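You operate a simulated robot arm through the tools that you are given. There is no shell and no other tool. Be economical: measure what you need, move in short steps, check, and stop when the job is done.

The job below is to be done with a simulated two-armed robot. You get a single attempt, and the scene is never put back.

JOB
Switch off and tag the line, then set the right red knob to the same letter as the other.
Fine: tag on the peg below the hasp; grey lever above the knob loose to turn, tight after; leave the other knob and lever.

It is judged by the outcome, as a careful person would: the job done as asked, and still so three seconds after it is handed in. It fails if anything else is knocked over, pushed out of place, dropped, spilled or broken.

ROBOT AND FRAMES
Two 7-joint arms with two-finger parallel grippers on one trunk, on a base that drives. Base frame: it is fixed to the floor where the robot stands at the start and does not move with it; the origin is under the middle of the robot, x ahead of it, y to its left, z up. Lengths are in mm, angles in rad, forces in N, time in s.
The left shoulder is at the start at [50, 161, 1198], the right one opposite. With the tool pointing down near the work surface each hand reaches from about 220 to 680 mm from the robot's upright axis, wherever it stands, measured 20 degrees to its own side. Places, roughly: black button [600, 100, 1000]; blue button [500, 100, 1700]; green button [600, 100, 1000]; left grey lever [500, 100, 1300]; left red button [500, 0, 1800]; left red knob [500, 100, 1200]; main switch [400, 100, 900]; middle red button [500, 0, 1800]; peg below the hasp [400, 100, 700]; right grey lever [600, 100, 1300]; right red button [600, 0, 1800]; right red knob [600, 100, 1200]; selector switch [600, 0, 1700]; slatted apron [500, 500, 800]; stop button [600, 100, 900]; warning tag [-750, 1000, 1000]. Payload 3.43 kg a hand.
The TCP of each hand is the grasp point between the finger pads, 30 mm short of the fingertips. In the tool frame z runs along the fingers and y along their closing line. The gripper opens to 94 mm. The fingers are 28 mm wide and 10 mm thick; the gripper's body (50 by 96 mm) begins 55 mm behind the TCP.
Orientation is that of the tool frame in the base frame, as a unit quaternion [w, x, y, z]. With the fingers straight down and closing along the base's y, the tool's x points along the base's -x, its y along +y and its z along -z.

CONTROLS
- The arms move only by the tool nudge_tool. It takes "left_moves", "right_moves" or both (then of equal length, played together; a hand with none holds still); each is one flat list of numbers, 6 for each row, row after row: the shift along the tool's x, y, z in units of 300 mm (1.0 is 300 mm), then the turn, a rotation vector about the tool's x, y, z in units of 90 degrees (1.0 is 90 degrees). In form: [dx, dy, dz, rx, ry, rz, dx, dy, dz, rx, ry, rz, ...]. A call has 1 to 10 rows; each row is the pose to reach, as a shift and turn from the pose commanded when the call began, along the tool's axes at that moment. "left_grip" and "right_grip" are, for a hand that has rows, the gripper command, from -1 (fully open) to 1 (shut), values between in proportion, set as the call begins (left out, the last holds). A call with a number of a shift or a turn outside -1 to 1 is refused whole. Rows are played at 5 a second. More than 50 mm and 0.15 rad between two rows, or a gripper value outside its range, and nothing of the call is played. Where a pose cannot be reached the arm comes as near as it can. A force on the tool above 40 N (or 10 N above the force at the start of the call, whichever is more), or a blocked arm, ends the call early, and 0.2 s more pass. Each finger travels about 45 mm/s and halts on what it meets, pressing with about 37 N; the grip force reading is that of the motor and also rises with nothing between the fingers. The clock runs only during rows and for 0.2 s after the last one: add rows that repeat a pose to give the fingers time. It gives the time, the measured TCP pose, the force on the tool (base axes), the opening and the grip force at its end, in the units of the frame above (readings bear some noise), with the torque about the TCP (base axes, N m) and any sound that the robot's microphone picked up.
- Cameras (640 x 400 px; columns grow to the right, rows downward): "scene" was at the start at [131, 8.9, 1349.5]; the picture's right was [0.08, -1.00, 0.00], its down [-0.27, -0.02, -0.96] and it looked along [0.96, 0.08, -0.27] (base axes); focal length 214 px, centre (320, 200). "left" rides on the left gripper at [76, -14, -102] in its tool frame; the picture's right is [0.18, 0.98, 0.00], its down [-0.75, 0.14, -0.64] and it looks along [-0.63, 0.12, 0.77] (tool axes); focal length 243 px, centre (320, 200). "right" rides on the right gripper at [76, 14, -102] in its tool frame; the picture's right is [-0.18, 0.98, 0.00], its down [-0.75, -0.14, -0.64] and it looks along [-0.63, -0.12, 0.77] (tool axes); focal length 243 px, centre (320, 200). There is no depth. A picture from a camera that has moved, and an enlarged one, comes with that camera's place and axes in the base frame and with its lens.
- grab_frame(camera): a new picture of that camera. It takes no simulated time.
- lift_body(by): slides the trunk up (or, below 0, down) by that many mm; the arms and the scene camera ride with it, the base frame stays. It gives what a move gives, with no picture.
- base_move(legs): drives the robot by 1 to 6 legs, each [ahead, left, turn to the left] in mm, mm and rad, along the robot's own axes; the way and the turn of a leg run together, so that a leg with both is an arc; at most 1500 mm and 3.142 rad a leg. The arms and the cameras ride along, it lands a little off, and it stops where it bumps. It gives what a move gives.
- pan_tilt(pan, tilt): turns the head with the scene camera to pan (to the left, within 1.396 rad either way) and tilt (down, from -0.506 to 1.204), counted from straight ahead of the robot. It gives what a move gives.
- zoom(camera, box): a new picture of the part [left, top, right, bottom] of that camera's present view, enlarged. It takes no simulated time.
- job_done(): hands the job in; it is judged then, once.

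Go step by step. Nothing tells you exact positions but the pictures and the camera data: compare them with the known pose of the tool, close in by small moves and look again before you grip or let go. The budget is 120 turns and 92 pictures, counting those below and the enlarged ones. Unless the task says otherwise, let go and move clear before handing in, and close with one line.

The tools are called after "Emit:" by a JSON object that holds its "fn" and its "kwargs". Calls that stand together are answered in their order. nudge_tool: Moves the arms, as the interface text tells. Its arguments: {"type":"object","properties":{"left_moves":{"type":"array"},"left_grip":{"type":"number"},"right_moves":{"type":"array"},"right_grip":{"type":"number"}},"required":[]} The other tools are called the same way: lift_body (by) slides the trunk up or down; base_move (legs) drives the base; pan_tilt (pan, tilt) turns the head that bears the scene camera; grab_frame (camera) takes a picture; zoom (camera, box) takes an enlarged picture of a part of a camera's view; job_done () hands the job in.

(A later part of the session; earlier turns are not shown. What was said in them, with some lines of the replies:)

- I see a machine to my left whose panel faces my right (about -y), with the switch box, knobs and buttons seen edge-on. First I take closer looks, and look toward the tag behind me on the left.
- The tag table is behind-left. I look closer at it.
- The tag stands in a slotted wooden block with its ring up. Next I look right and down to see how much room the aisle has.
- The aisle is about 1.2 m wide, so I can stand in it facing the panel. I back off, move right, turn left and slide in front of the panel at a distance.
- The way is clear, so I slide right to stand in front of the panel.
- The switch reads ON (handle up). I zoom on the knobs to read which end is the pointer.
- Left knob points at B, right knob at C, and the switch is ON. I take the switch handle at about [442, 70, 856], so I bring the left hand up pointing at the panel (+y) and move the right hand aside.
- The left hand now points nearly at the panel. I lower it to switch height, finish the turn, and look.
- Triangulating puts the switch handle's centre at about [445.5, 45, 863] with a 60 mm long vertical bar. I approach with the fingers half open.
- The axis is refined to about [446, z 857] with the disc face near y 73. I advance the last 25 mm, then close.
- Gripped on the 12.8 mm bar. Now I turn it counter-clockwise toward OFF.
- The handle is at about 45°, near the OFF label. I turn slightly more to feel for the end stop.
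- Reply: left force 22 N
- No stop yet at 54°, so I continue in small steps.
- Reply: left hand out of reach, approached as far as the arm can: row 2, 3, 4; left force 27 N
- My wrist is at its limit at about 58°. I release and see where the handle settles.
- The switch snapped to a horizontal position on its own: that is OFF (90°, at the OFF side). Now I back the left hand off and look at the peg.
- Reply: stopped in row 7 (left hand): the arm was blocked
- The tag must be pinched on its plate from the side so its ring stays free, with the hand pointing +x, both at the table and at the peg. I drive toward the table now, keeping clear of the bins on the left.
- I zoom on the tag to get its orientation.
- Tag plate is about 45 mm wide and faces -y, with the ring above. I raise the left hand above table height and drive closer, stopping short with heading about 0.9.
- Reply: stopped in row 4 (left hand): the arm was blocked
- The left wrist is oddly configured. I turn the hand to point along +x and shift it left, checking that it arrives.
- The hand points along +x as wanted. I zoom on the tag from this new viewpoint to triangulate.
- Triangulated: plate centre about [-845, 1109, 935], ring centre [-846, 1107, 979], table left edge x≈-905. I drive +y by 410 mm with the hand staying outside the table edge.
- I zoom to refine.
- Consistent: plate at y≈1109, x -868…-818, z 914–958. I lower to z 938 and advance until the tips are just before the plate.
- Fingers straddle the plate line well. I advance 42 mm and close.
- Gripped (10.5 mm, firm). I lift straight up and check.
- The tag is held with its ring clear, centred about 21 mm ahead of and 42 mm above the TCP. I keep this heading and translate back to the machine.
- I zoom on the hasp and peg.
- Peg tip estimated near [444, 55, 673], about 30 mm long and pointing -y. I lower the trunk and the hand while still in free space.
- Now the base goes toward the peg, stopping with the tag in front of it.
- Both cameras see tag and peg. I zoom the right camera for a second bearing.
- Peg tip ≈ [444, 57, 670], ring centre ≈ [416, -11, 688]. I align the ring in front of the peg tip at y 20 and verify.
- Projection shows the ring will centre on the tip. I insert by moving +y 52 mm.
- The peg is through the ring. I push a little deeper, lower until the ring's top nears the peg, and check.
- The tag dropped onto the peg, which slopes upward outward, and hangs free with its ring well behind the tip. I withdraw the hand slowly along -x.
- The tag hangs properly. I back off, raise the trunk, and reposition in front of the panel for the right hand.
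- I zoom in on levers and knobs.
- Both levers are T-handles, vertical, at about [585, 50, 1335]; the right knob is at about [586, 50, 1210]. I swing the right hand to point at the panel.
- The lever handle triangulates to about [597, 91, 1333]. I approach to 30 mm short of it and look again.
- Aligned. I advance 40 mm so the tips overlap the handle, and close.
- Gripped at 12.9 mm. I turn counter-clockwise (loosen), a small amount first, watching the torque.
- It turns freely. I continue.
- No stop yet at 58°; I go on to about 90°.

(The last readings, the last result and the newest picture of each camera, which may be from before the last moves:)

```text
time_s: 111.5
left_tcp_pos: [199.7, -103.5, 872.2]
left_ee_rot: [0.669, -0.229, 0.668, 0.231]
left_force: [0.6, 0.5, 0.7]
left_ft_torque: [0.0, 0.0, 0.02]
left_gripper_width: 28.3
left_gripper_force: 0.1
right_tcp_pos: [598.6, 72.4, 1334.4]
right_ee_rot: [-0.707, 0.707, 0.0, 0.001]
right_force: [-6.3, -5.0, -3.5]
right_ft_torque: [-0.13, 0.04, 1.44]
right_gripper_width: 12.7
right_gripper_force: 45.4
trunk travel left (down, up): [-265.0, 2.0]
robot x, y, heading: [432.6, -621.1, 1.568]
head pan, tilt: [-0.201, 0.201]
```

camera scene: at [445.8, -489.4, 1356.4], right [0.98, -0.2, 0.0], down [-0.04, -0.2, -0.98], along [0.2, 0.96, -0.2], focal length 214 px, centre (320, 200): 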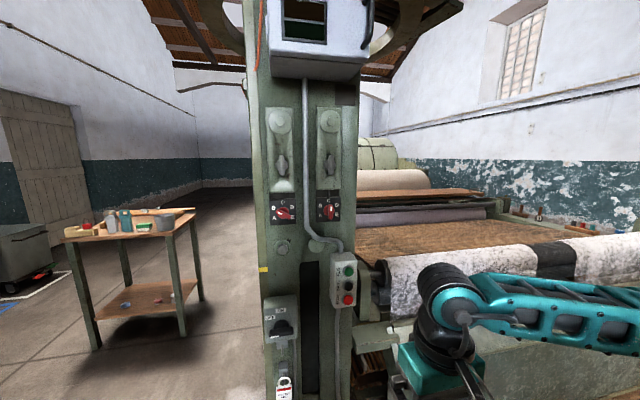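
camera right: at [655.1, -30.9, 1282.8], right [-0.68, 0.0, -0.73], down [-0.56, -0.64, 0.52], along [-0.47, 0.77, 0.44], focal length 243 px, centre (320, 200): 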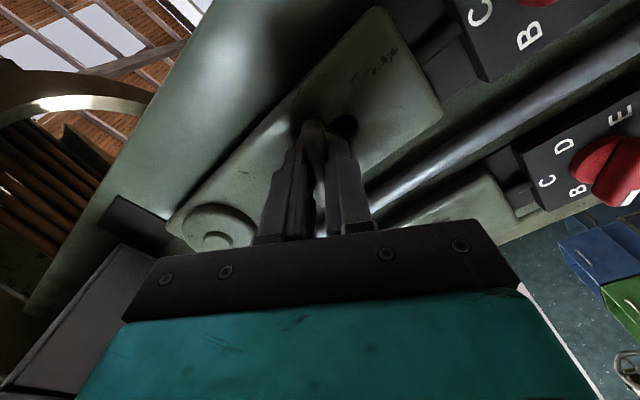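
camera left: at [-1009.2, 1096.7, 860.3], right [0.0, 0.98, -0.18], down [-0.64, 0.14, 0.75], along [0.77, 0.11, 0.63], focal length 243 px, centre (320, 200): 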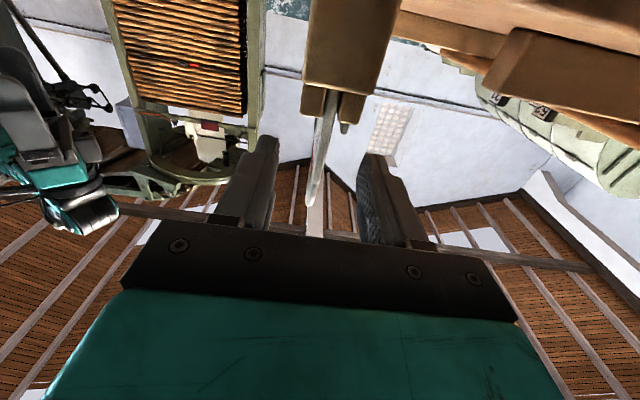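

At 90° with little resistance. I release, back off and look at the lever.

Emit:
{"fn": "nudge_tool", "kwargs": {"right_moves": [0, 0, 0, 0, 0, 0, 0, 0, 0, 0, 0, 0, 0, 0, 0, 0, 0, 0, 0, 0, -0.1, 0, 0, 0, 0, 0, -0.25, 0, 0, 0, 0, 0, -0.4, 0, 0, 0], "right_grip": -0.06}}

Emit:
{"fn": "zoom", "kwargs": {"camera": "scene", "box": [264, 140, 374, 230]}}

Emit:
{"fn": "grab_frame", "kwargs": {"camera": "right"}}

```text
time_s: 112.9
left_tcp_pos: [201.0, -103.1, 873.3]
left_ee_rot: [0.668, -0.23, 0.668, 0.232]
left_force: [0.0, 0.6, 0.2]
left_ft_torque: [0.02, -0.01, 0.0]
left_gripper_width: 28.1
left_gripper_force: 0.0
right_tcp_pos: [596.9, -48.8, 1333.9]
right_ee_rot: [0.708, -0.706, 0.001, -0.001]
right_force: [0.9, 0.8, 0.3]
right_ft_torque: [-0.03, -0.01, 0.02]
right_gripper_width: 49.9
right_gripper_force: 0.1
trunk travel left (down, up): [-265.0, 2.0]
robot x, y, heading: [431.0, -625.8, 1.567]
head pan, tilt: [-0.201, 0.201]
```

```text
4.44 times, centred on (319, 185) of scene
camera zoom: at [445.9, -490.1, 1396.6], right [0.98, -0.2, 0.0], down [-0.04, -0.19, -0.98], along [0.2, 0.96, -0.2], focal length 953 px, centre (324, 267)
```

zoom: 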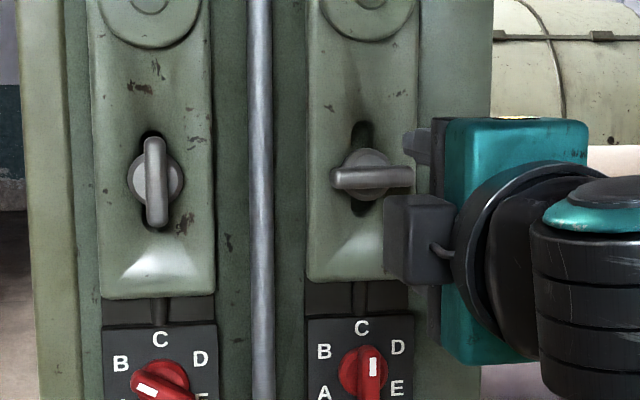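

```text
28 pictures are left
camera right: at [672.6, -151.7, 1319.9], right [-0.18, 0.0, -0.98], down [-0.76, -0.64, 0.14], along [-0.63, 0.77, 0.12], focal length 243 px, centre (320, 200)
```

right: 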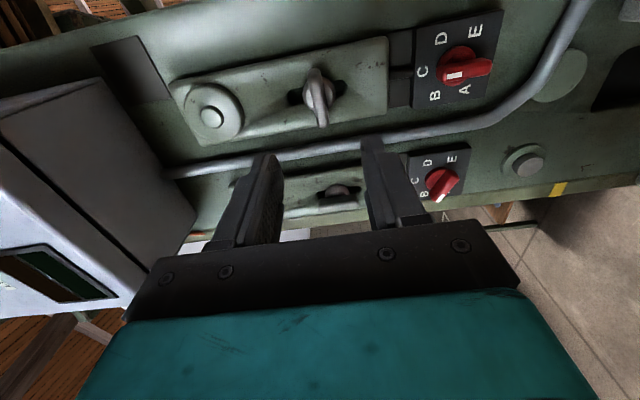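

The lever rests horizontal, presumably loose. The knob is at about [597.5, 92, 1200]; I bring the hand down to it, rotating back upright.

Emit:
{"fn": "nudge_tool", "kwargs": {"right_moves": [0, 0.045, 0, 0, 0, 0.09, 0, 0.09, 0, 0, 0, 0.18, 0, 0.135, 0, 0, 0, 0.27, 0, 0.18, 0, 0, 0, 0.36, 0, 0.225, 0, 0, 0, 0.45, 0, 0.27, 0, 0, 0, 0.54, 0, 0.315, 0, 0, 0, 0.63, 0, 0.36, 0, 0, 0, 0.72, 0, 0.4, 0, 0, 0, 0.81, 0, 0.447, 0, 0, 0, 0.9]}}

Emit:
{"fn": "nudge_tool", "kwargs": {"right_moves": [0, 0, 0.1, 0, 0, 0.05, 0, 0, 0.22, 0, 0, 0.1]}}

Emit:
{"fn": "grab_frame", "kwargs": {"camera": "right"}}

Emit:
{"fn": "zoom", "kwargs": {"camera": "scene", "box": [274, 180, 374, 240]}}

```text
time_s: 115.1
left_tcp_pos: [200.6, -103.6, 871.5]
left_ee_rot: [0.668, -0.231, 0.668, 0.232]
left_force: [-0.3, -0.3, 0.7]
left_ft_torque: [-0.04, -0.01, 0.02]
left_gripper_width: 28.2
left_gripper_force: 0.1
right_tcp_pos: [558.6, -51.1, 1229.5]
right_ee_rot: [0.538, -0.536, 0.469, 0.45]
right_force: [0.3, 0.9, 0.2]
right_ft_torque: [0.0, -0.01, 0.01]
right_gripper_width: 49.7
right_gripper_force: 0.2
right hand out of reach, approached as far as the arm can: row 4, 5, 6, 7, 8, 9, 10
trunk travel left (down, up): [-265.0, 2.0]
robot x, y, heading: [425.9, -622.5, 1.573]
head pan, tilt: [-0.201, 0.201]
```

```text
time_s: 115.7
left_tcp_pos: [200.3, -101.6, 871.7]
left_ee_rot: [0.668, -0.231, 0.668, 0.231]
left_force: [0.0, -0.1, -0.4]
left_ft_torque: [0.02, 0.0, -0.01]
left_gripper_width: 28.0
left_gripper_force: 0.1
right_tcp_pos: [546.3, 13.3, 1240.1]
right_ee_rot: [0.5, -0.499, 0.505, 0.496]
right_force: [0.3, -0.7, -0.5]
right_ft_torque: [0.01, 0.01, -0.02]
right_gripper_width: 49.8
right_gripper_force: 0.1
right hand out of reach, approached as far as the arm can: row 1, 2
trunk travel left (down, up): [-265.0, 2.0]
robot x, y, heading: [429.9, -620.8, 1.57]
head pan, tilt: [-0.201, 0.201]
```

```text
27 pictures are left
camera right: at [531.5, -89.8, 1164.9], right [-0.98, 0.01, 0.19], down [0.14, -0.64, 0.76], along [0.13, 0.77, 0.63], focal length 243 px, centre (320, 200)
```

right: 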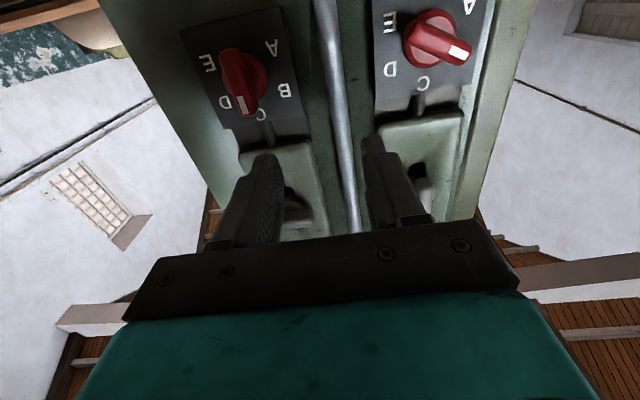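

```text
6.40 times, centred on (324, 210) of scene
camera zoom: at [445.7, -489.0, 1396.4], right [0.98, -0.2, 0.0], down [-0.04, -0.2, -0.98], along [0.2, 0.96, -0.2], focal length 1373 px, centre (294, 136)
```

zoom: 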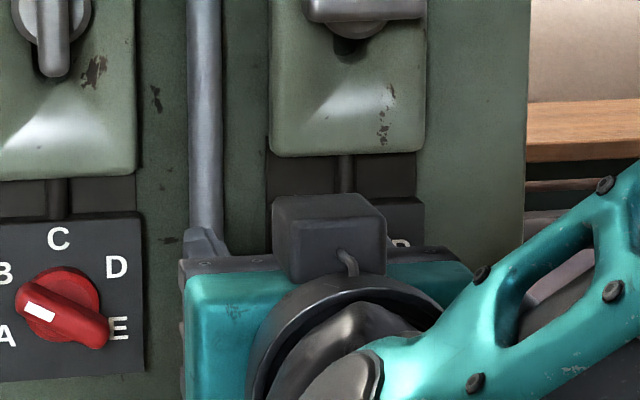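

The arm ran into a joint limit on the way. I back off, return to the lever height where it reached well, and will lower the trunk instead.

Emit:
{"fn": "nudge_tool", "kwargs": {"right_moves": [0, 0, -0.1, 0, 0, 0, 0, 0, -0.2, 0, 0, 0, 0, 0, -0.35, 0, 0, 0, -0.12, 0, -0.4, 0, 0, 0, -0.24, 0, -0.4, 0, 0, 0, -0.36, 0, -0.4, 0, 0, 0, -0.45, 0, -0.4, 0, 0, 0, -0.45, 0, -0.4, 0, 0, 0]}}

Emit:
{"fn": "grab_frame", "kwargs": {"camera": "scene"}}

```text
time_s: 117.5
left_tcp_pos: [200.8, -102.3, 871.8]
left_ee_rot: [0.668, -0.23, 0.668, 0.232]
left_force: [0.1, 0.3, 1.2]
left_ft_torque: [-0.02, -0.01, -0.02]
left_gripper_width: 28.4
left_gripper_force: 0.2
right_tcp_pos: [547.3, -106.3, 1375.1]
right_ee_rot: [0.501, -0.499, 0.501, 0.499]
right_force: [-1.0, 0.4, -0.1]
right_ft_torque: [0.0, 0.01, -0.02]
right_gripper_width: 49.7
right_gripper_force: 0.0
trunk travel left (down, up): [-265.0, 2.0]
robot x, y, heading: [429.0, -620.0, 1.566]
head pan, tilt: [-0.201, 0.201]
```

```text
25 pictures are left
camera scene: at [445.8, -489.5, 1396.5], right [0.98, -0.2, 0.0], down [-0.04, -0.2, -0.98], along [0.2, 0.96, -0.2], focal length 214 px, centre (320, 200)
```

scene: 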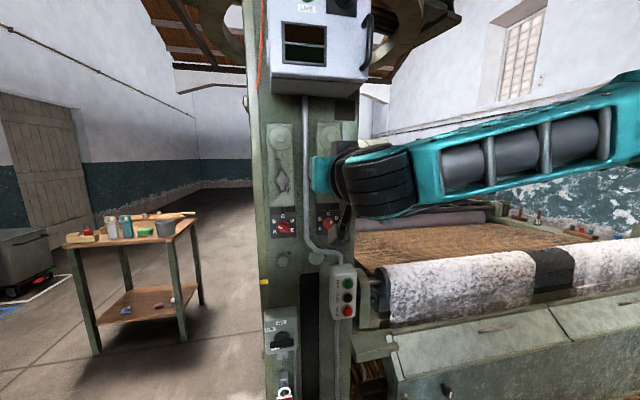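

It obeys again. I shift to the lever column, then lower the trunk by 135 mm.

Emit:
{"fn": "nudge_tool", "kwargs": {"right_moves": [0.05, -0.08, 0, 0, 0, 0, 0.135, -0.167, 0, 0, 0, 0]}}

Emit:
{"fn": "lift_body", "kwargs": {"by": -135}}

Emit:
{"fn": "grab_frame", "kwargs": {"camera": "right"}}

Emit:
{"fn": "zoom", "kwargs": {"camera": "scene", "box": [270, 150, 370, 230]}}

```text
time_s: 118.1
left_tcp_pos: [200.5, -102.5, 871.9]
left_ee_rot: [0.668, -0.23, 0.669, 0.231]
left_force: [0.1, 0.4, 0.5]
left_ft_torque: [-0.03, 0.0, -0.01]
left_gripper_width: 28.0
left_gripper_force: 0.0
right_tcp_pos: [595.8, -107.1, 1333.4]
right_ee_rot: [0.501, -0.499, 0.501, 0.499]
right_force: [-0.5, -0.7, 0.0]
right_ft_torque: [0.02, 0.0, 0.04]
right_gripper_width: 49.9
right_gripper_force: 0.0
trunk travel left (down, up): [-265.0, 2.0]
robot x, y, heading: [429.4, -619.9, 1.567]
head pan, tilt: [-0.201, 0.201]
```

```text
time_s: 119.7
left_tcp_pos: [200.5, -102.8, 736.4]
left_ee_rot: [0.669, -0.229, 0.669, 0.231]
left_force: [-0.5, 0.2, 0.0]
left_ft_torque: [0.01, 0.0, -0.02]
left_gripper_width: 28.1
left_gripper_force: 0.1
right_tcp_pos: [593.7, -108.0, 1198.3]
right_ee_rot: [0.501, -0.499, 0.501, 0.499]
right_force: [-0.7, 0.3, 1.2]
right_ft_torque: [0.0, -0.02, 0.03]
right_gripper_width: 50.0
right_gripper_force: 0.1
trunk travel left (down, up): [-130.0, 137.0]
robot x, y, heading: [430.2, -620.6, 1.569]
head pan, tilt: [-0.201, 0.201]
```

```text
24 pictures are left
camera right: at [580.4, -210.9, 1122.3], right [-0.98, 0.0, 0.18], down [0.14, -0.64, 0.75], along [0.12, 0.77, 0.63], focal length 243 px, centre (320, 200)
```

right: 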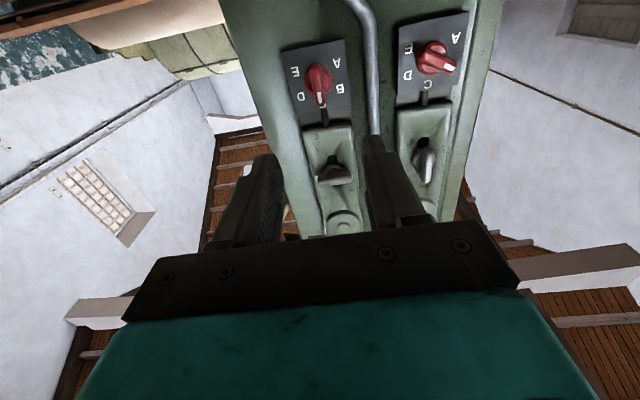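

```text
5.00 times, centred on (320, 190) of scene
camera zoom: at [445.8, -489.6, 1261.5], right [0.98, -0.2, 0.0], down [-0.04, -0.2, -0.98], along [0.2, 0.96, -0.2], focal length 1072 px, centre (320, 250)
```

zoom: 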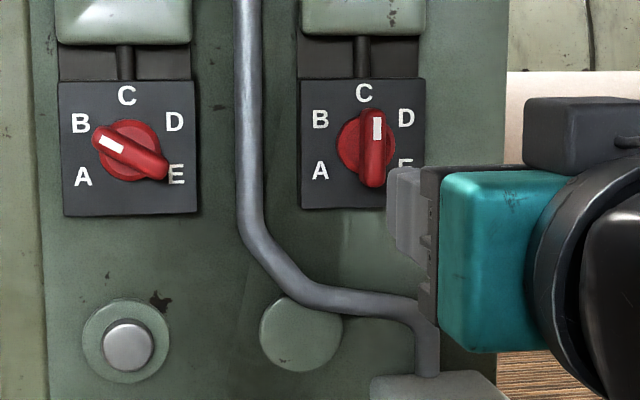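

Knob at about [596.7, 87, 1199]. I approach and check alignment.

Emit:
{"fn": "nudge_tool", "kwargs": {"right_moves": [0, -0.003, 0.15, 0, 0, 0, 0, -0.006, 0.3, 0, 0, 0, 0, -0.008, 0.46, 0, 0, 0]}}

Emit:
{"fn": "grab_frame", "kwargs": {"camera": "right"}}

```text
time_s: 120.5
left_tcp_pos: [200.1, -102.7, 736.8]
left_ee_rot: [0.669, -0.229, 0.669, 0.231]
left_force: [0.0, 0.2, 0.6]
left_ft_torque: [-0.01, 0.03, -0.01]
left_gripper_width: 28.0
left_gripper_force: 0.0
right_tcp_pos: [600.9, 29.6, 1197.0]
right_ee_rot: [0.5, -0.499, 0.5, 0.5]
right_force: [-0.2, 0.1, 0.4]
right_ft_torque: [-0.01, 0.02, -0.01]
right_gripper_width: 50.0
right_gripper_force: 0.0
trunk travel left (down, up): [-130.0, 137.0]
robot x, y, heading: [427.4, -624.6, 1.573]
head pan, tilt: [-0.201, 0.201]
```

```text
22 pictures are left
camera right: at [586.2, -73.7, 1121.7], right [-0.98, 0.0, 0.18], down [0.14, -0.64, 0.75], along [0.12, 0.77, 0.63], focal length 243 px, centre (320, 200)
```

right: 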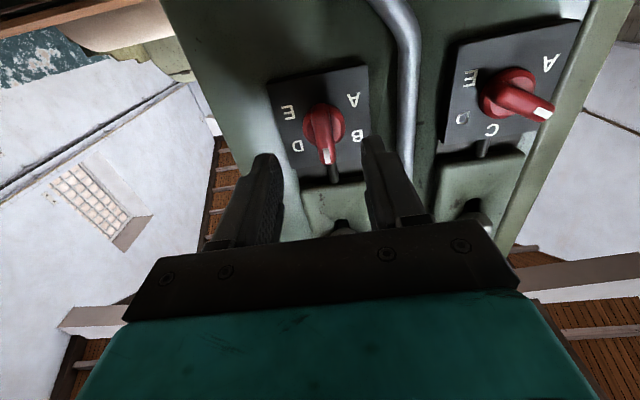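

Small 3 mm correction in x, then advance and grip.

Emit:
{"fn": "nudge_tool", "kwargs": {"right_moves": [0, 0.01, 0.06, 0, 0, 0, 0, 0.01, 0.13, 0, 0, 0]}}

Emit:
{"fn": "nudge_tool", "kwargs": {"right_moves": [0, 0, 0, 0, 0, 0, 0, 0, 0, 0, 0, 0, 0, 0, 0, 0, 0, 0, 0, 0, 0, 0, 0, 0], "right_grip": 1}}

Emit:
{"fn": "nudge_tool", "kwargs": {"right_moves": [0, 0, 0, 0, 0, -0.06, 0, 0, 0, 0, 0, -0.12, 0, 0, 0, 0, 0, -0.18, 0, 0, 0, 0, 0, -0.24]}}

Emit:
{"fn": "grab_frame", "kwargs": {"camera": "right"}}

```text
time_s: 121.1
left_tcp_pos: [200.7, -102.9, 737.0]
left_ee_rot: [0.669, -0.23, 0.669, 0.23]
left_force: [0.6, 0.1, 0.9]
left_ft_torque: [0.0, -0.03, -0.01]
left_gripper_width: 28.2
left_gripper_force: 0.0
right_tcp_pos: [595.6, 68.8, 1197.9]
right_ee_rot: [0.5, -0.5, 0.5, 0.5]
right_force: [1.1, -0.2, 0.5]
right_ft_torque: [0.03, 0.04, 0.03]
right_gripper_width: 49.6
right_gripper_force: 0.1
trunk travel left (down, up): [-130.0, 137.0]
robot x, y, heading: [425.2, -622.0, 1.571]
head pan, tilt: [-0.201, 0.201]
```

```text
time_s: 122.1
left_tcp_pos: [201.0, -102.8, 737.3]
left_ee_rot: [0.668, -0.229, 0.669, 0.231]
left_force: [-0.8, -0.3, 0.5]
left_ft_torque: [0.0, 0.01, 0.0]
left_gripper_width: 28.1
left_gripper_force: 0.0
right_tcp_pos: [597.9, 68.5, 1197.0]
right_ee_rot: [0.501, -0.499, 0.501, 0.499]
right_force: [5.6, 0.5, -0.6]
right_ft_torque: [-0.14, 0.03, 0.03]
right_gripper_width: 12.8
right_gripper_force: 45.3
trunk travel left (down, up): [-130.0, 137.0]
robot x, y, heading: [426.1, -620.9, 1.568]
head pan, tilt: [-0.201, 0.201]
```

```text
time_s: 123.1
left_tcp_pos: [201.4, -104.5, 737.8]
left_ee_rot: [0.668, -0.228, 0.669, 0.231]
left_force: [0.3, -0.6, 0.1]
left_ft_torque: [0.01, -0.01, -0.01]
left_gripper_width: 28.2
left_gripper_force: 0.0
right_tcp_pos: [599.6, 67.8, 1198.0]
right_ee_rot: [0.587, -0.583, 0.399, 0.395]
right_force: [16.1, -11.2, -3.2]
right_ft_torque: [0.9, 0.04, 0.24]
right_gripper_width: 12.7
right_gripper_force: 45.5
trunk travel left (down, up): [-130.0, 137.0]
robot x, y, heading: [428.7, -621.2, 1.571]
head pan, tilt: [-0.201, 0.201]
```

```text
21 pictures are left
camera right: at [612.9, -35.3, 1122.2], right [-0.98, 0.01, -0.19], down [-0.15, -0.64, 0.75], along [-0.12, 0.77, 0.63], focal length 243 px, centre (320, 200)
```

right: 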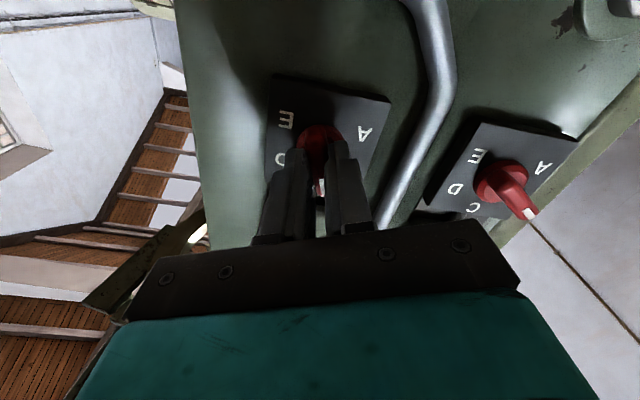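

The knob turns with the lever loose. I trim the position 2 mm to relieve side force and turn on to 60° total (B).

Emit:
{"fn": "nudge_tool", "kwargs": {"right_moves": [0.0025, -0.006, 0, 0, 0, -0.08, 0.0025, -0.006, 0, 0, 0, -0.16, 0.0025, -0.006, 0, 0, 0, -0.24, 0.0025, -0.006, 0, 0, 0, -0.32, 0.0025, -0.006, 0, 0, 0, -0.38, 0.0025, -0.006, 0, 0, 0, -0.427, 0.0025, -0.006, 0, 0, 0, -0.427]}}

Emit:
{"fn": "nudge_tool", "kwargs": {"right_moves": [0, 0, 0, 0, 0, 0, 0, 0, 0, 0, 0, 0, 0, 0, 0, 0, 0, 0, 0, 0, -0.08, 0, 0, 0, 0, 0, -0.2, 0, 0, 0, 0, 0, -0.35, 0, 0, 0], "right_grip": -0.06}}

Emit:
{"fn": "grab_frame", "kwargs": {"camera": "right"}}

Emit:
{"fn": "zoom", "kwargs": {"camera": "scene", "box": [270, 130, 370, 230]}}

```text
time_s: 124.7
left_tcp_pos: [202.3, -103.7, 737.8]
left_ee_rot: [0.668, -0.228, 0.669, 0.232]
left_force: [-0.7, 0.5, 0.9]
left_ft_torque: [-0.01, -0.01, 0.02]
left_gripper_width: 28.1
left_gripper_force: 0.0
right_tcp_pos: [600.5, 67.9, 1198.7]
right_ee_rot: [0.685, -0.681, 0.185, 0.182]
right_force: [15.8, -4.6, 3.8]
right_ft_torque: [0.43, 0.01, 0.48]
right_gripper_width: 13.0
right_gripper_force: 45.3
trunk travel left (down, up): [-130.0, 137.0]
robot x, y, heading: [428.9, -621.1, 1.568]
head pan, tilt: [-0.201, 0.201]
```

```text
time_s: 126.1
left_tcp_pos: [200.6, -103.5, 738.0]
left_ee_rot: [0.669, -0.23, 0.669, 0.231]
left_force: [-0.2, 0.4, -0.3]
left_ft_torque: [0.0, 0.0, 0.01]
left_gripper_width: 28.2
left_gripper_force: 0.0
right_tcp_pos: [597.8, -37.8, 1196.1]
right_ee_rot: [0.684, -0.682, 0.184, 0.182]
right_force: [-0.6, 0.2, -0.2]
right_ft_torque: [-0.01, -0.02, -0.04]
right_gripper_width: 49.8
right_gripper_force: 0.0
trunk travel left (down, up): [-130.0, 137.0]
robot x, y, heading: [426.9, -621.9, 1.567]
head pan, tilt: [-0.201, 0.201]
```

```text
20 pictures are left
camera right: at [656.1, -140.2, 1146.7], right [-0.65, 0.0, -0.76], down [-0.58, -0.64, 0.5], along [-0.49, 0.77, 0.42], focal length 243 px, centre (320, 200)
```

right: 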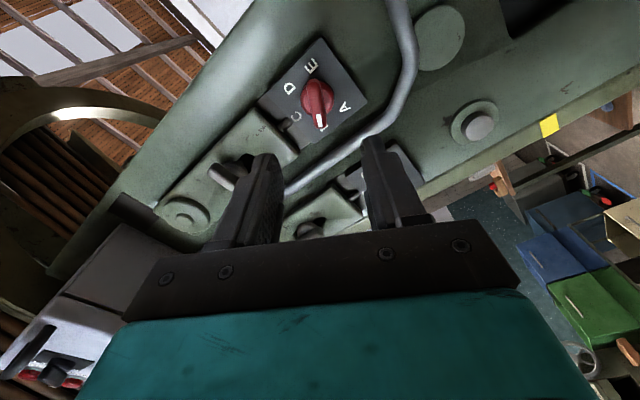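

```text
4.00 times, centred on (320, 180) of scene
camera zoom: at [445.9, -489.7, 1261.6], right [0.98, -0.2, 0.0], down [-0.04, -0.19, -0.98], along [0.2, 0.96, -0.2], focal length 858 px, centre (320, 280)
```

zoom: 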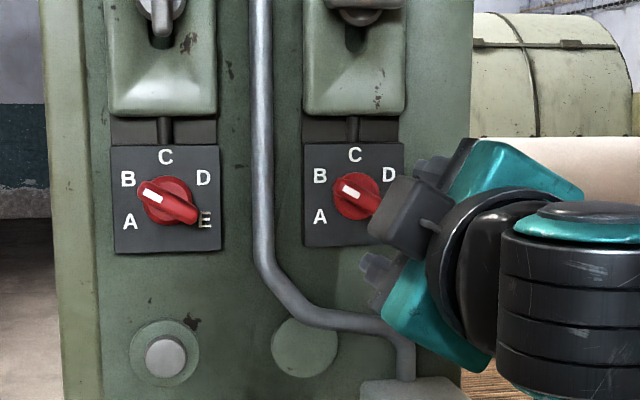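

Both knobs now point to B. I rotate the hand to match the horizontal lever and raise the trunk to lever height.

Emit:
{"fn": "nudge_tool", "kwargs": {"right_moves": [0, 0, -0.03, 0, 0, -0.085, 0, 0, -0.06, 0, 0, -0.17, 0, 0, -0.06, 0, 0, -0.25, 0, 0, -0.06, 0, 0, -0.333]}}

Emit:
{"fn": "lift_body", "kwargs": {"by": 136}}

Emit:
{"fn": "grab_frame", "kwargs": {"camera": "right"}}

Emit:
{"fn": "zoom", "kwargs": {"camera": "scene", "box": [264, 140, 374, 230]}}

```text
time_s: 127.1
left_tcp_pos: [199.9, -103.0, 736.3]
left_ee_rot: [0.669, -0.23, 0.669, 0.23]
left_force: [-0.3, 0.7, -0.2]
left_ft_torque: [0.04, 0.01, -0.01]
left_gripper_width: 28.2
left_gripper_force: 0.1
right_tcp_pos: [597.1, -53.9, 1198.6]
right_ee_rot: [0.708, -0.707, 0.0, -0.001]
right_force: [0.4, 1.0, 0.0]
right_ft_torque: [0.05, -0.01, -0.01]
right_gripper_width: 50.0
right_gripper_force: 0.1
trunk travel left (down, up): [-130.0, 137.0]
robot x, y, heading: [428.0, -619.8, 1.573]
head pan, tilt: [-0.201, 0.201]
```

```text
time_s: 128.7
left_tcp_pos: [200.7, -103.2, 872.7]
left_ee_rot: [0.669, -0.229, 0.669, 0.23]
left_force: [0.5, -0.2, -0.4]
left_ft_torque: [-0.03, -0.01, 0.0]
left_gripper_width: 28.2
left_gripper_force: 0.0
right_tcp_pos: [597.1, -53.0, 1333.8]
right_ee_rot: [-0.707, 0.707, -0.001, 0.001]
right_force: [0.2, 0.0, -0.2]
right_ft_torque: [0.03, 0.02, -0.02]
right_gripper_width: 49.7
right_gripper_force: 0.2
trunk travel left (down, up): [-266.0, 1.0]
robot x, y, heading: [429.9, -621.9, 1.567]
head pan, tilt: [-0.201, 0.201]
```

```text
18 pictures are left
camera right: at [672.8, -156.8, 1319.6], right [-0.18, 0.0, -0.98], down [-0.76, -0.64, 0.14], along [-0.63, 0.77, 0.12], focal length 243 px, centre (320, 200)
```

right: 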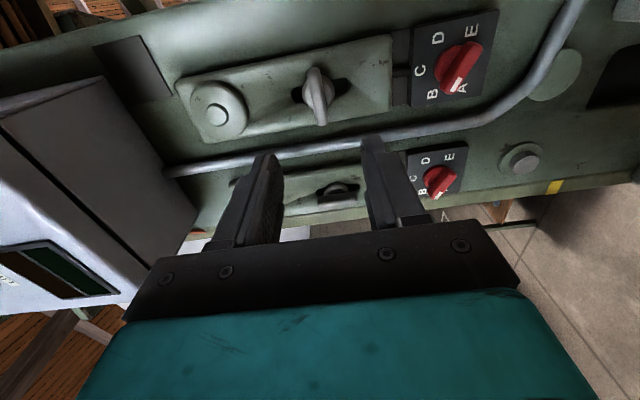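

```text
4.44 times, centred on (319, 185) of scene
camera zoom: at [445.8, -489.3, 1397.4], right [0.98, -0.2, 0.0], down [-0.04, -0.2, -0.98], along [0.2, 0.96, -0.2], focal length 953 px, centre (324, 267)
```

zoom: 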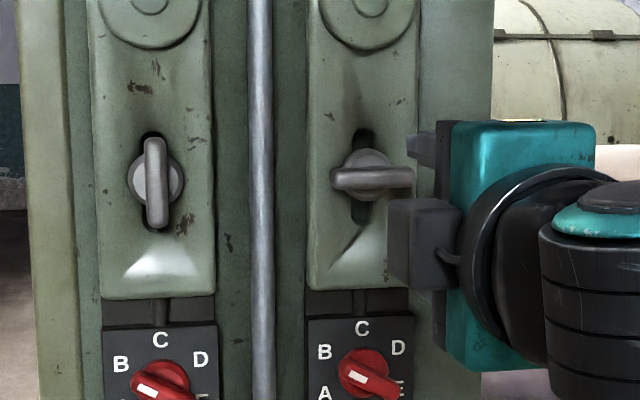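

The hand is level with the lever. I advance, grip, and turn back clockwise 90° to tighten.

Emit:
{"fn": "nudge_tool", "kwargs": {"right_moves": [0, -0.003, 0.13, 0, 0, 0, 0, -0.003, 0.26, 0, 0, 0, 0, -0.003, 0.36, 0, 0, 0, 0, -0.003, 0.415, 0, 0, 0]}}

Emit:
{"fn": "nudge_tool", "kwargs": {"right_moves": [0, 0, 0, 0, 0, 0, 0, 0, 0, 0, 0, 0, 0, 0, 0, 0, 0, 0, 0, 0, 0, 0, 0, 0], "right_grip": 1}}

Emit:
{"fn": "nudge_tool", "kwargs": {"right_moves": [0, 0, 0, 0, 0, 0.08, 0, 0, 0, 0, 0, 0.16, 0, 0, 0, 0, 0, 0.24, 0, 0, 0, 0, 0, 0.32, 0, 0, 0, 0, 0, 0.4, 0, 0, 0, 0, 0, 0.48]}}

```text
time_s: 129.7
left_tcp_pos: [199.7, -101.8, 873.9]
left_ee_rot: [0.668, -0.23, 0.668, 0.232]
left_force: [-0.4, -0.8, -0.7]
left_ft_torque: [0.0, 0.0, 0.01]
left_gripper_width: 28.4
left_gripper_force: 0.2
right_tcp_pos: [596.9, 71.2, 1333.2]
right_ee_rot: [-0.707, 0.707, -0.001, 0.001]
right_force: [-0.5, -0.1, 0.2]
right_ft_torque: [0.02, 0.03, -0.01]
right_gripper_width: 49.7
right_gripper_force: 0.0
trunk travel left (down, up): [-266.0, 1.0]
robot x, y, heading: [429.6, -622.2, 1.569]
head pan, tilt: [-0.201, 0.201]
```

```text
time_s: 130.7
left_tcp_pos: [200.4, -102.5, 874.0]
left_ee_rot: [0.669, -0.23, 0.668, 0.232]
left_force: [1.0, -0.2, -0.3]
left_ft_torque: [0.0, -0.04, -0.02]
left_gripper_width: 28.3
left_gripper_force: 0.0
right_tcp_pos: [597.0, 70.5, 1335.8]
right_ee_rot: [0.708, -0.706, 0.001, -0.001]
right_force: [-0.1, 5.8, 8.6]
right_ft_torque: [-0.04, -0.05, 0.37]
right_gripper_width: 12.9
right_gripper_force: 45.4
trunk travel left (down, up): [-266.0, 1.0]
robot x, y, heading: [428.3, -622.1, 1.573]
head pan, tilt: [-0.201, 0.201]
```

```text
time_s: 132.1
left_tcp_pos: [199.9, -102.6, 873.0]
left_ee_rot: [0.668, -0.23, 0.668, 0.232]
left_force: [0.6, -0.3, 0.7]
left_ft_torque: [0.06, 0.0, -0.01]
left_gripper_width: 28.1
left_gripper_force: 0.2
right_tcp_pos: [597.6, 70.6, 1335.1]
right_ee_rot: [0.658, -0.656, 0.262, 0.26]
right_force: [1.2, 10.8, 17.0]
right_ft_torque: [-0.78, -0.05, -0.45]
right_gripper_width: 12.7
right_gripper_force: 44.9
trunk travel left (down, up): [-266.0, 1.0]
robot x, y, heading: [429.6, -622.0, 1.57]
head pan, tilt: [-0.201, 0.201]
```

Emit:
{"fn": "nudge_tool", "kwargs": {"right_moves": [-0.0034, -0.0037, 0, 0, 0, 0.08, -0.0034, -0.0037, 0, 0, 0, 0.16, -0.0034, -0.0037, 0, 0, 0, 0.24, -0.0034, -0.0037, 0, 0, 0, 0.32, -0.0034, -0.0037, 0, 0, 0, 0.4, -0.0034, -0.0037, 0, 0, 0, 0.48, -0.0034, -0.0037, 0, 0, 0, 0.53, -0.0034, -0.0037, 0, 0, 0, 0.53]}}

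```text
time_s: 133.9
left_tcp_pos: [199.7, -103.1, 872.6]
left_ee_rot: [0.668, -0.229, 0.669, 0.231]
left_force: [-0.3, -1.1, -0.1]
left_ft_torque: [0.02, -0.01, 0.0]
left_gripper_width: 28.6
left_gripper_force: 0.1
right_tcp_pos: [598.1, 70.3, 1336.1]
right_ee_rot: [0.498, -0.496, 0.504, 0.503]
right_force: [8.5, 3.6, 8.7]
right_ft_torque: [0.49, -1.42, 0.39]
right_gripper_width: 12.7
right_gripper_force: 44.5
trunk travel left (down, up): [-266.0, 1.0]
robot x, y, heading: [429.3, -624.0, 1.568]
head pan, tilt: [-0.201, 0.201]
```

A torque of 1.4 N·m shows the tight stop at vertical. I release, back off and inspect everything.

Emit:
{"fn": "nudge_tool", "kwargs": {"right_moves": [0, 0, 0, 0, 0, 0, 0, 0, 0, 0, 0, 0, 0, 0, 0, 0, 0, 0, 0, 0, -0.1, 0, 0, 0, 0, 0, -0.25, 0, 0, 0, 0, 0, -0.4, 0, 0, 0, 0, -0.15, -0.5, 0, 0, 0, 0, -0.3, -0.5, 0, 0, 0], "right_grip": -0.06}}

Emit:
{"fn": "zoom", "kwargs": {"camera": "scene", "box": [264, 140, 354, 230]}}

Emit:
{"fn": "grab_frame", "kwargs": {"camera": "scene"}}

```text
refused: row 7 steps farther than a row can; nothing moved
```

```text
4.44 times, centred on (309, 185) of scene
camera zoom: at [446.9, -490.0, 1397.5], right [0.98, -0.2, 0.0], down [-0.04, -0.19, -0.98], along [0.2, 0.96, -0.2], focal length 953 px, centre (369, 267)
```

zoom: 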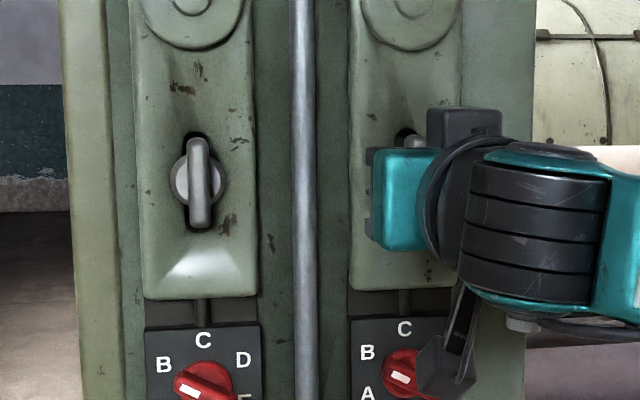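

```text
15 pictures are left
camera scene: at [446.9, -490.0, 1397.5], right [0.98, -0.2, 0.0], down [-0.04, -0.19, -0.98], along [0.2, 0.96, -0.2], focal length 214 px, centre (320, 200)
```

scene: 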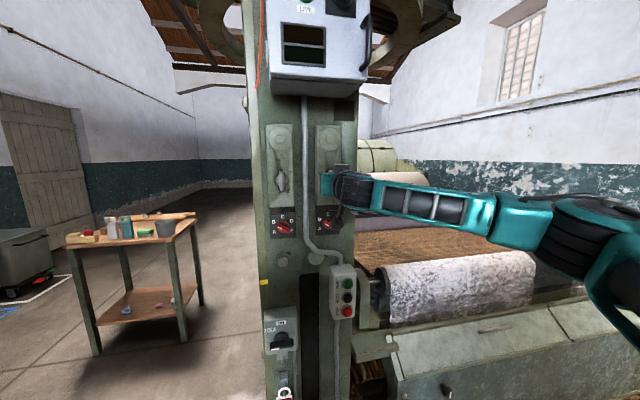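

Refused for step length; I repeat with smaller rows.

Emit:
{"fn": "nudge_tool", "kwargs": {"right_moves": [0, 0, 0, 0, 0, 0, 0, 0, 0, 0, 0, 0, 0, 0, 0, 0, 0, 0, 0, 0, -0.1, 0, 0, 0, 0, 0, -0.22, 0, 0, 0, 0, 0, -0.35, 0, 0, 0, 0, 0, -0.5, 0, 0, 0, 0, -0.12, -0.55, 0, 0, 0, 0, -0.25, -0.55, 0, 0, 0, 0, -0.38, -0.55, 0, 0, 0], "right_grip": -0.06}}

Emit:
{"fn": "zoom", "kwargs": {"camera": "scene", "box": [264, 140, 354, 240]}}

Emit:
{"fn": "pan_tilt", "kwargs": {"pan": 0.0, "tilt": 0.8}}

Emit:
{"fn": "grab_frame", "kwargs": {"camera": "scene"}}

```text
time_s: 136.1
left_tcp_pos: [201.2, -104.5, 873.8]
left_ee_rot: [0.669, -0.229, 0.669, 0.231]
left_force: [0.3, 0.4, -0.4]
left_ft_torque: [0.02, -0.02, -0.01]
left_gripper_width: 28.4
left_gripper_force: 0.0
right_tcp_pos: [708.7, -93.2, 1335.4]
right_ee_rot: [0.496, -0.496, 0.504, 0.504]
right_force: [0.0, 0.1, -0.2]
right_ft_torque: [-0.01, 0.0, 0.02]
right_gripper_width: 49.9
right_gripper_force: 0.0
trunk travel left (down, up): [-266.0, 1.0]
robot x, y, heading: [430.8, -624.4, 1.573]
head pan, tilt: [-0.201, 0.201]
```

```text
4.00 times, centred on (309, 190) of scene
camera zoom: at [446.5, -489.8, 1397.5], right [0.98, -0.2, 0.0], down [-0.04, -0.19, -0.98], along [0.2, 0.96, -0.2], focal length 858 px, centre (364, 240)
```

zoom: 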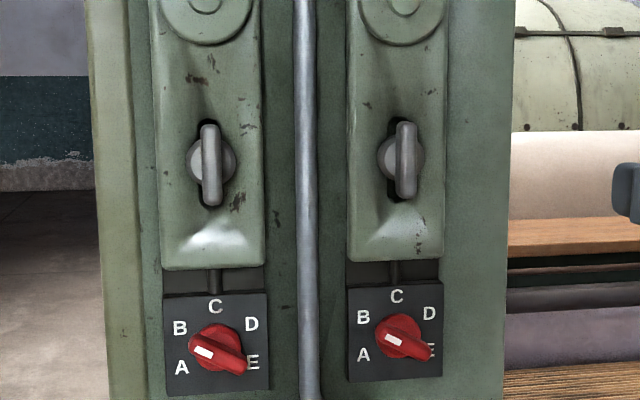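

```text
time_s: 137.1
left_tcp_pos: [199.7, -103.1, 872.7]
left_ee_rot: [0.668, -0.231, 0.668, 0.231]
left_force: [-0.4, -0.8, -0.2]
left_ft_torque: [0.01, -0.02, -0.01]
left_gripper_width: 27.8
left_gripper_force: 0.1
right_tcp_pos: [709.6, -91.8, 1335.6]
right_ee_rot: [0.496, -0.496, 0.504, 0.503]
right_force: [-0.6, 0.1, 0.2]
right_ft_torque: [-0.01, 0.0, 0.01]
right_gripper_width: 49.8
right_gripper_force: 0.0
trunk travel left (down, up): [-266.0, 1.0]
robot x, y, heading: [429.9, -621.3, 1.569]
head pan, tilt: [0.0, 0.799]
```

```text
13 pictures are left
camera scene: at [427.2, -500.1, 1343.9], right [1.0, 0.0, 0.0], down [0.0, -0.72, -0.7], along [0.0, 0.7, -0.72], focal length 214 px, centre (320, 200)
```

scene: 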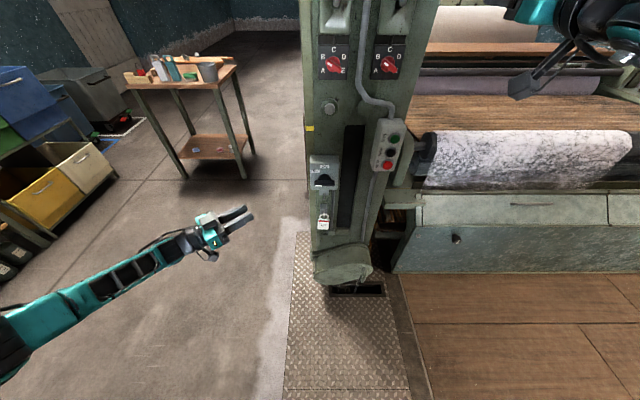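

Lever vertical, knob at B, tag hanging. One zoom each to compare the knobs' angles and confirm the switch and tag.

Emit:
{"fn": "zoom", "kwargs": {"camera": "scene", "box": [310, 40, 410, 85]}}

Emit:
{"fn": "zoom", "kwargs": {"camera": "scene", "box": [290, 150, 370, 240]}}

```text
6.40 times, centred on (360, 62) of scene
camera zoom: at [427.2, -500.1, 1343.9], right [1.0, 0.0, 0.0], down [0.0, -0.72, -0.7], along [0.0, 0.7, -0.72], focal length 1373 px, centre (64, 1080)
```

zoom: 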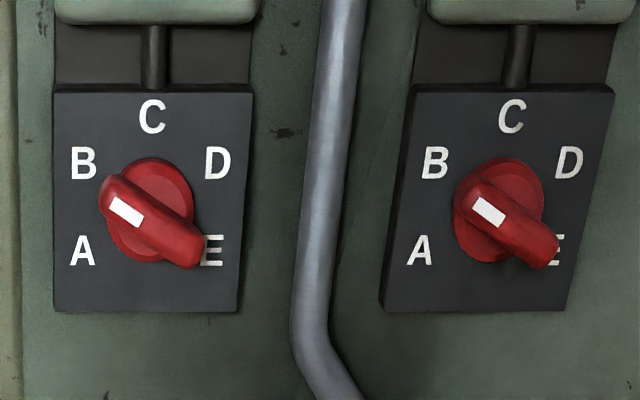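

```text
4.44 times, centred on (330, 195) of scene
camera zoom: at [427.2, -500.1, 1343.9], right [1.0, 0.0, 0.0], down [0.0, -0.72, -0.7], along [0.0, 0.7, -0.72], focal length 953 px, centre (276, 222)
```

zoom: 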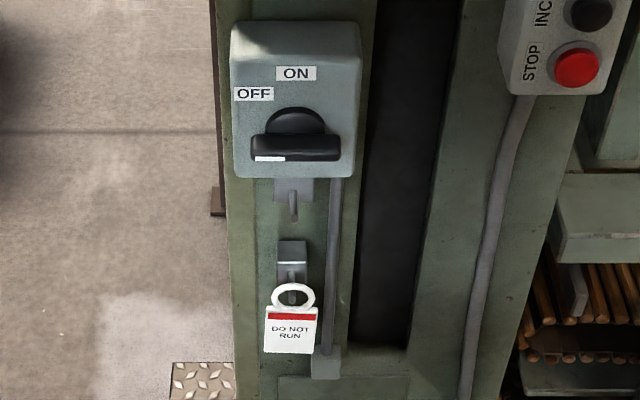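

The switch is OFF, the tag hangs on the peg, both knobs show B, and the right lever is back at its tight stop. Both hands are clear, so I hand in.

Emit:
{"fn": "job_done", "kwargs": {}}

```text
The job is handed in.
```

The main switch is off and the tag hangs on the peg below the hasp. The right knob is set to B, matching the left one, with its lever tight again; I left the left knob and lever alone.
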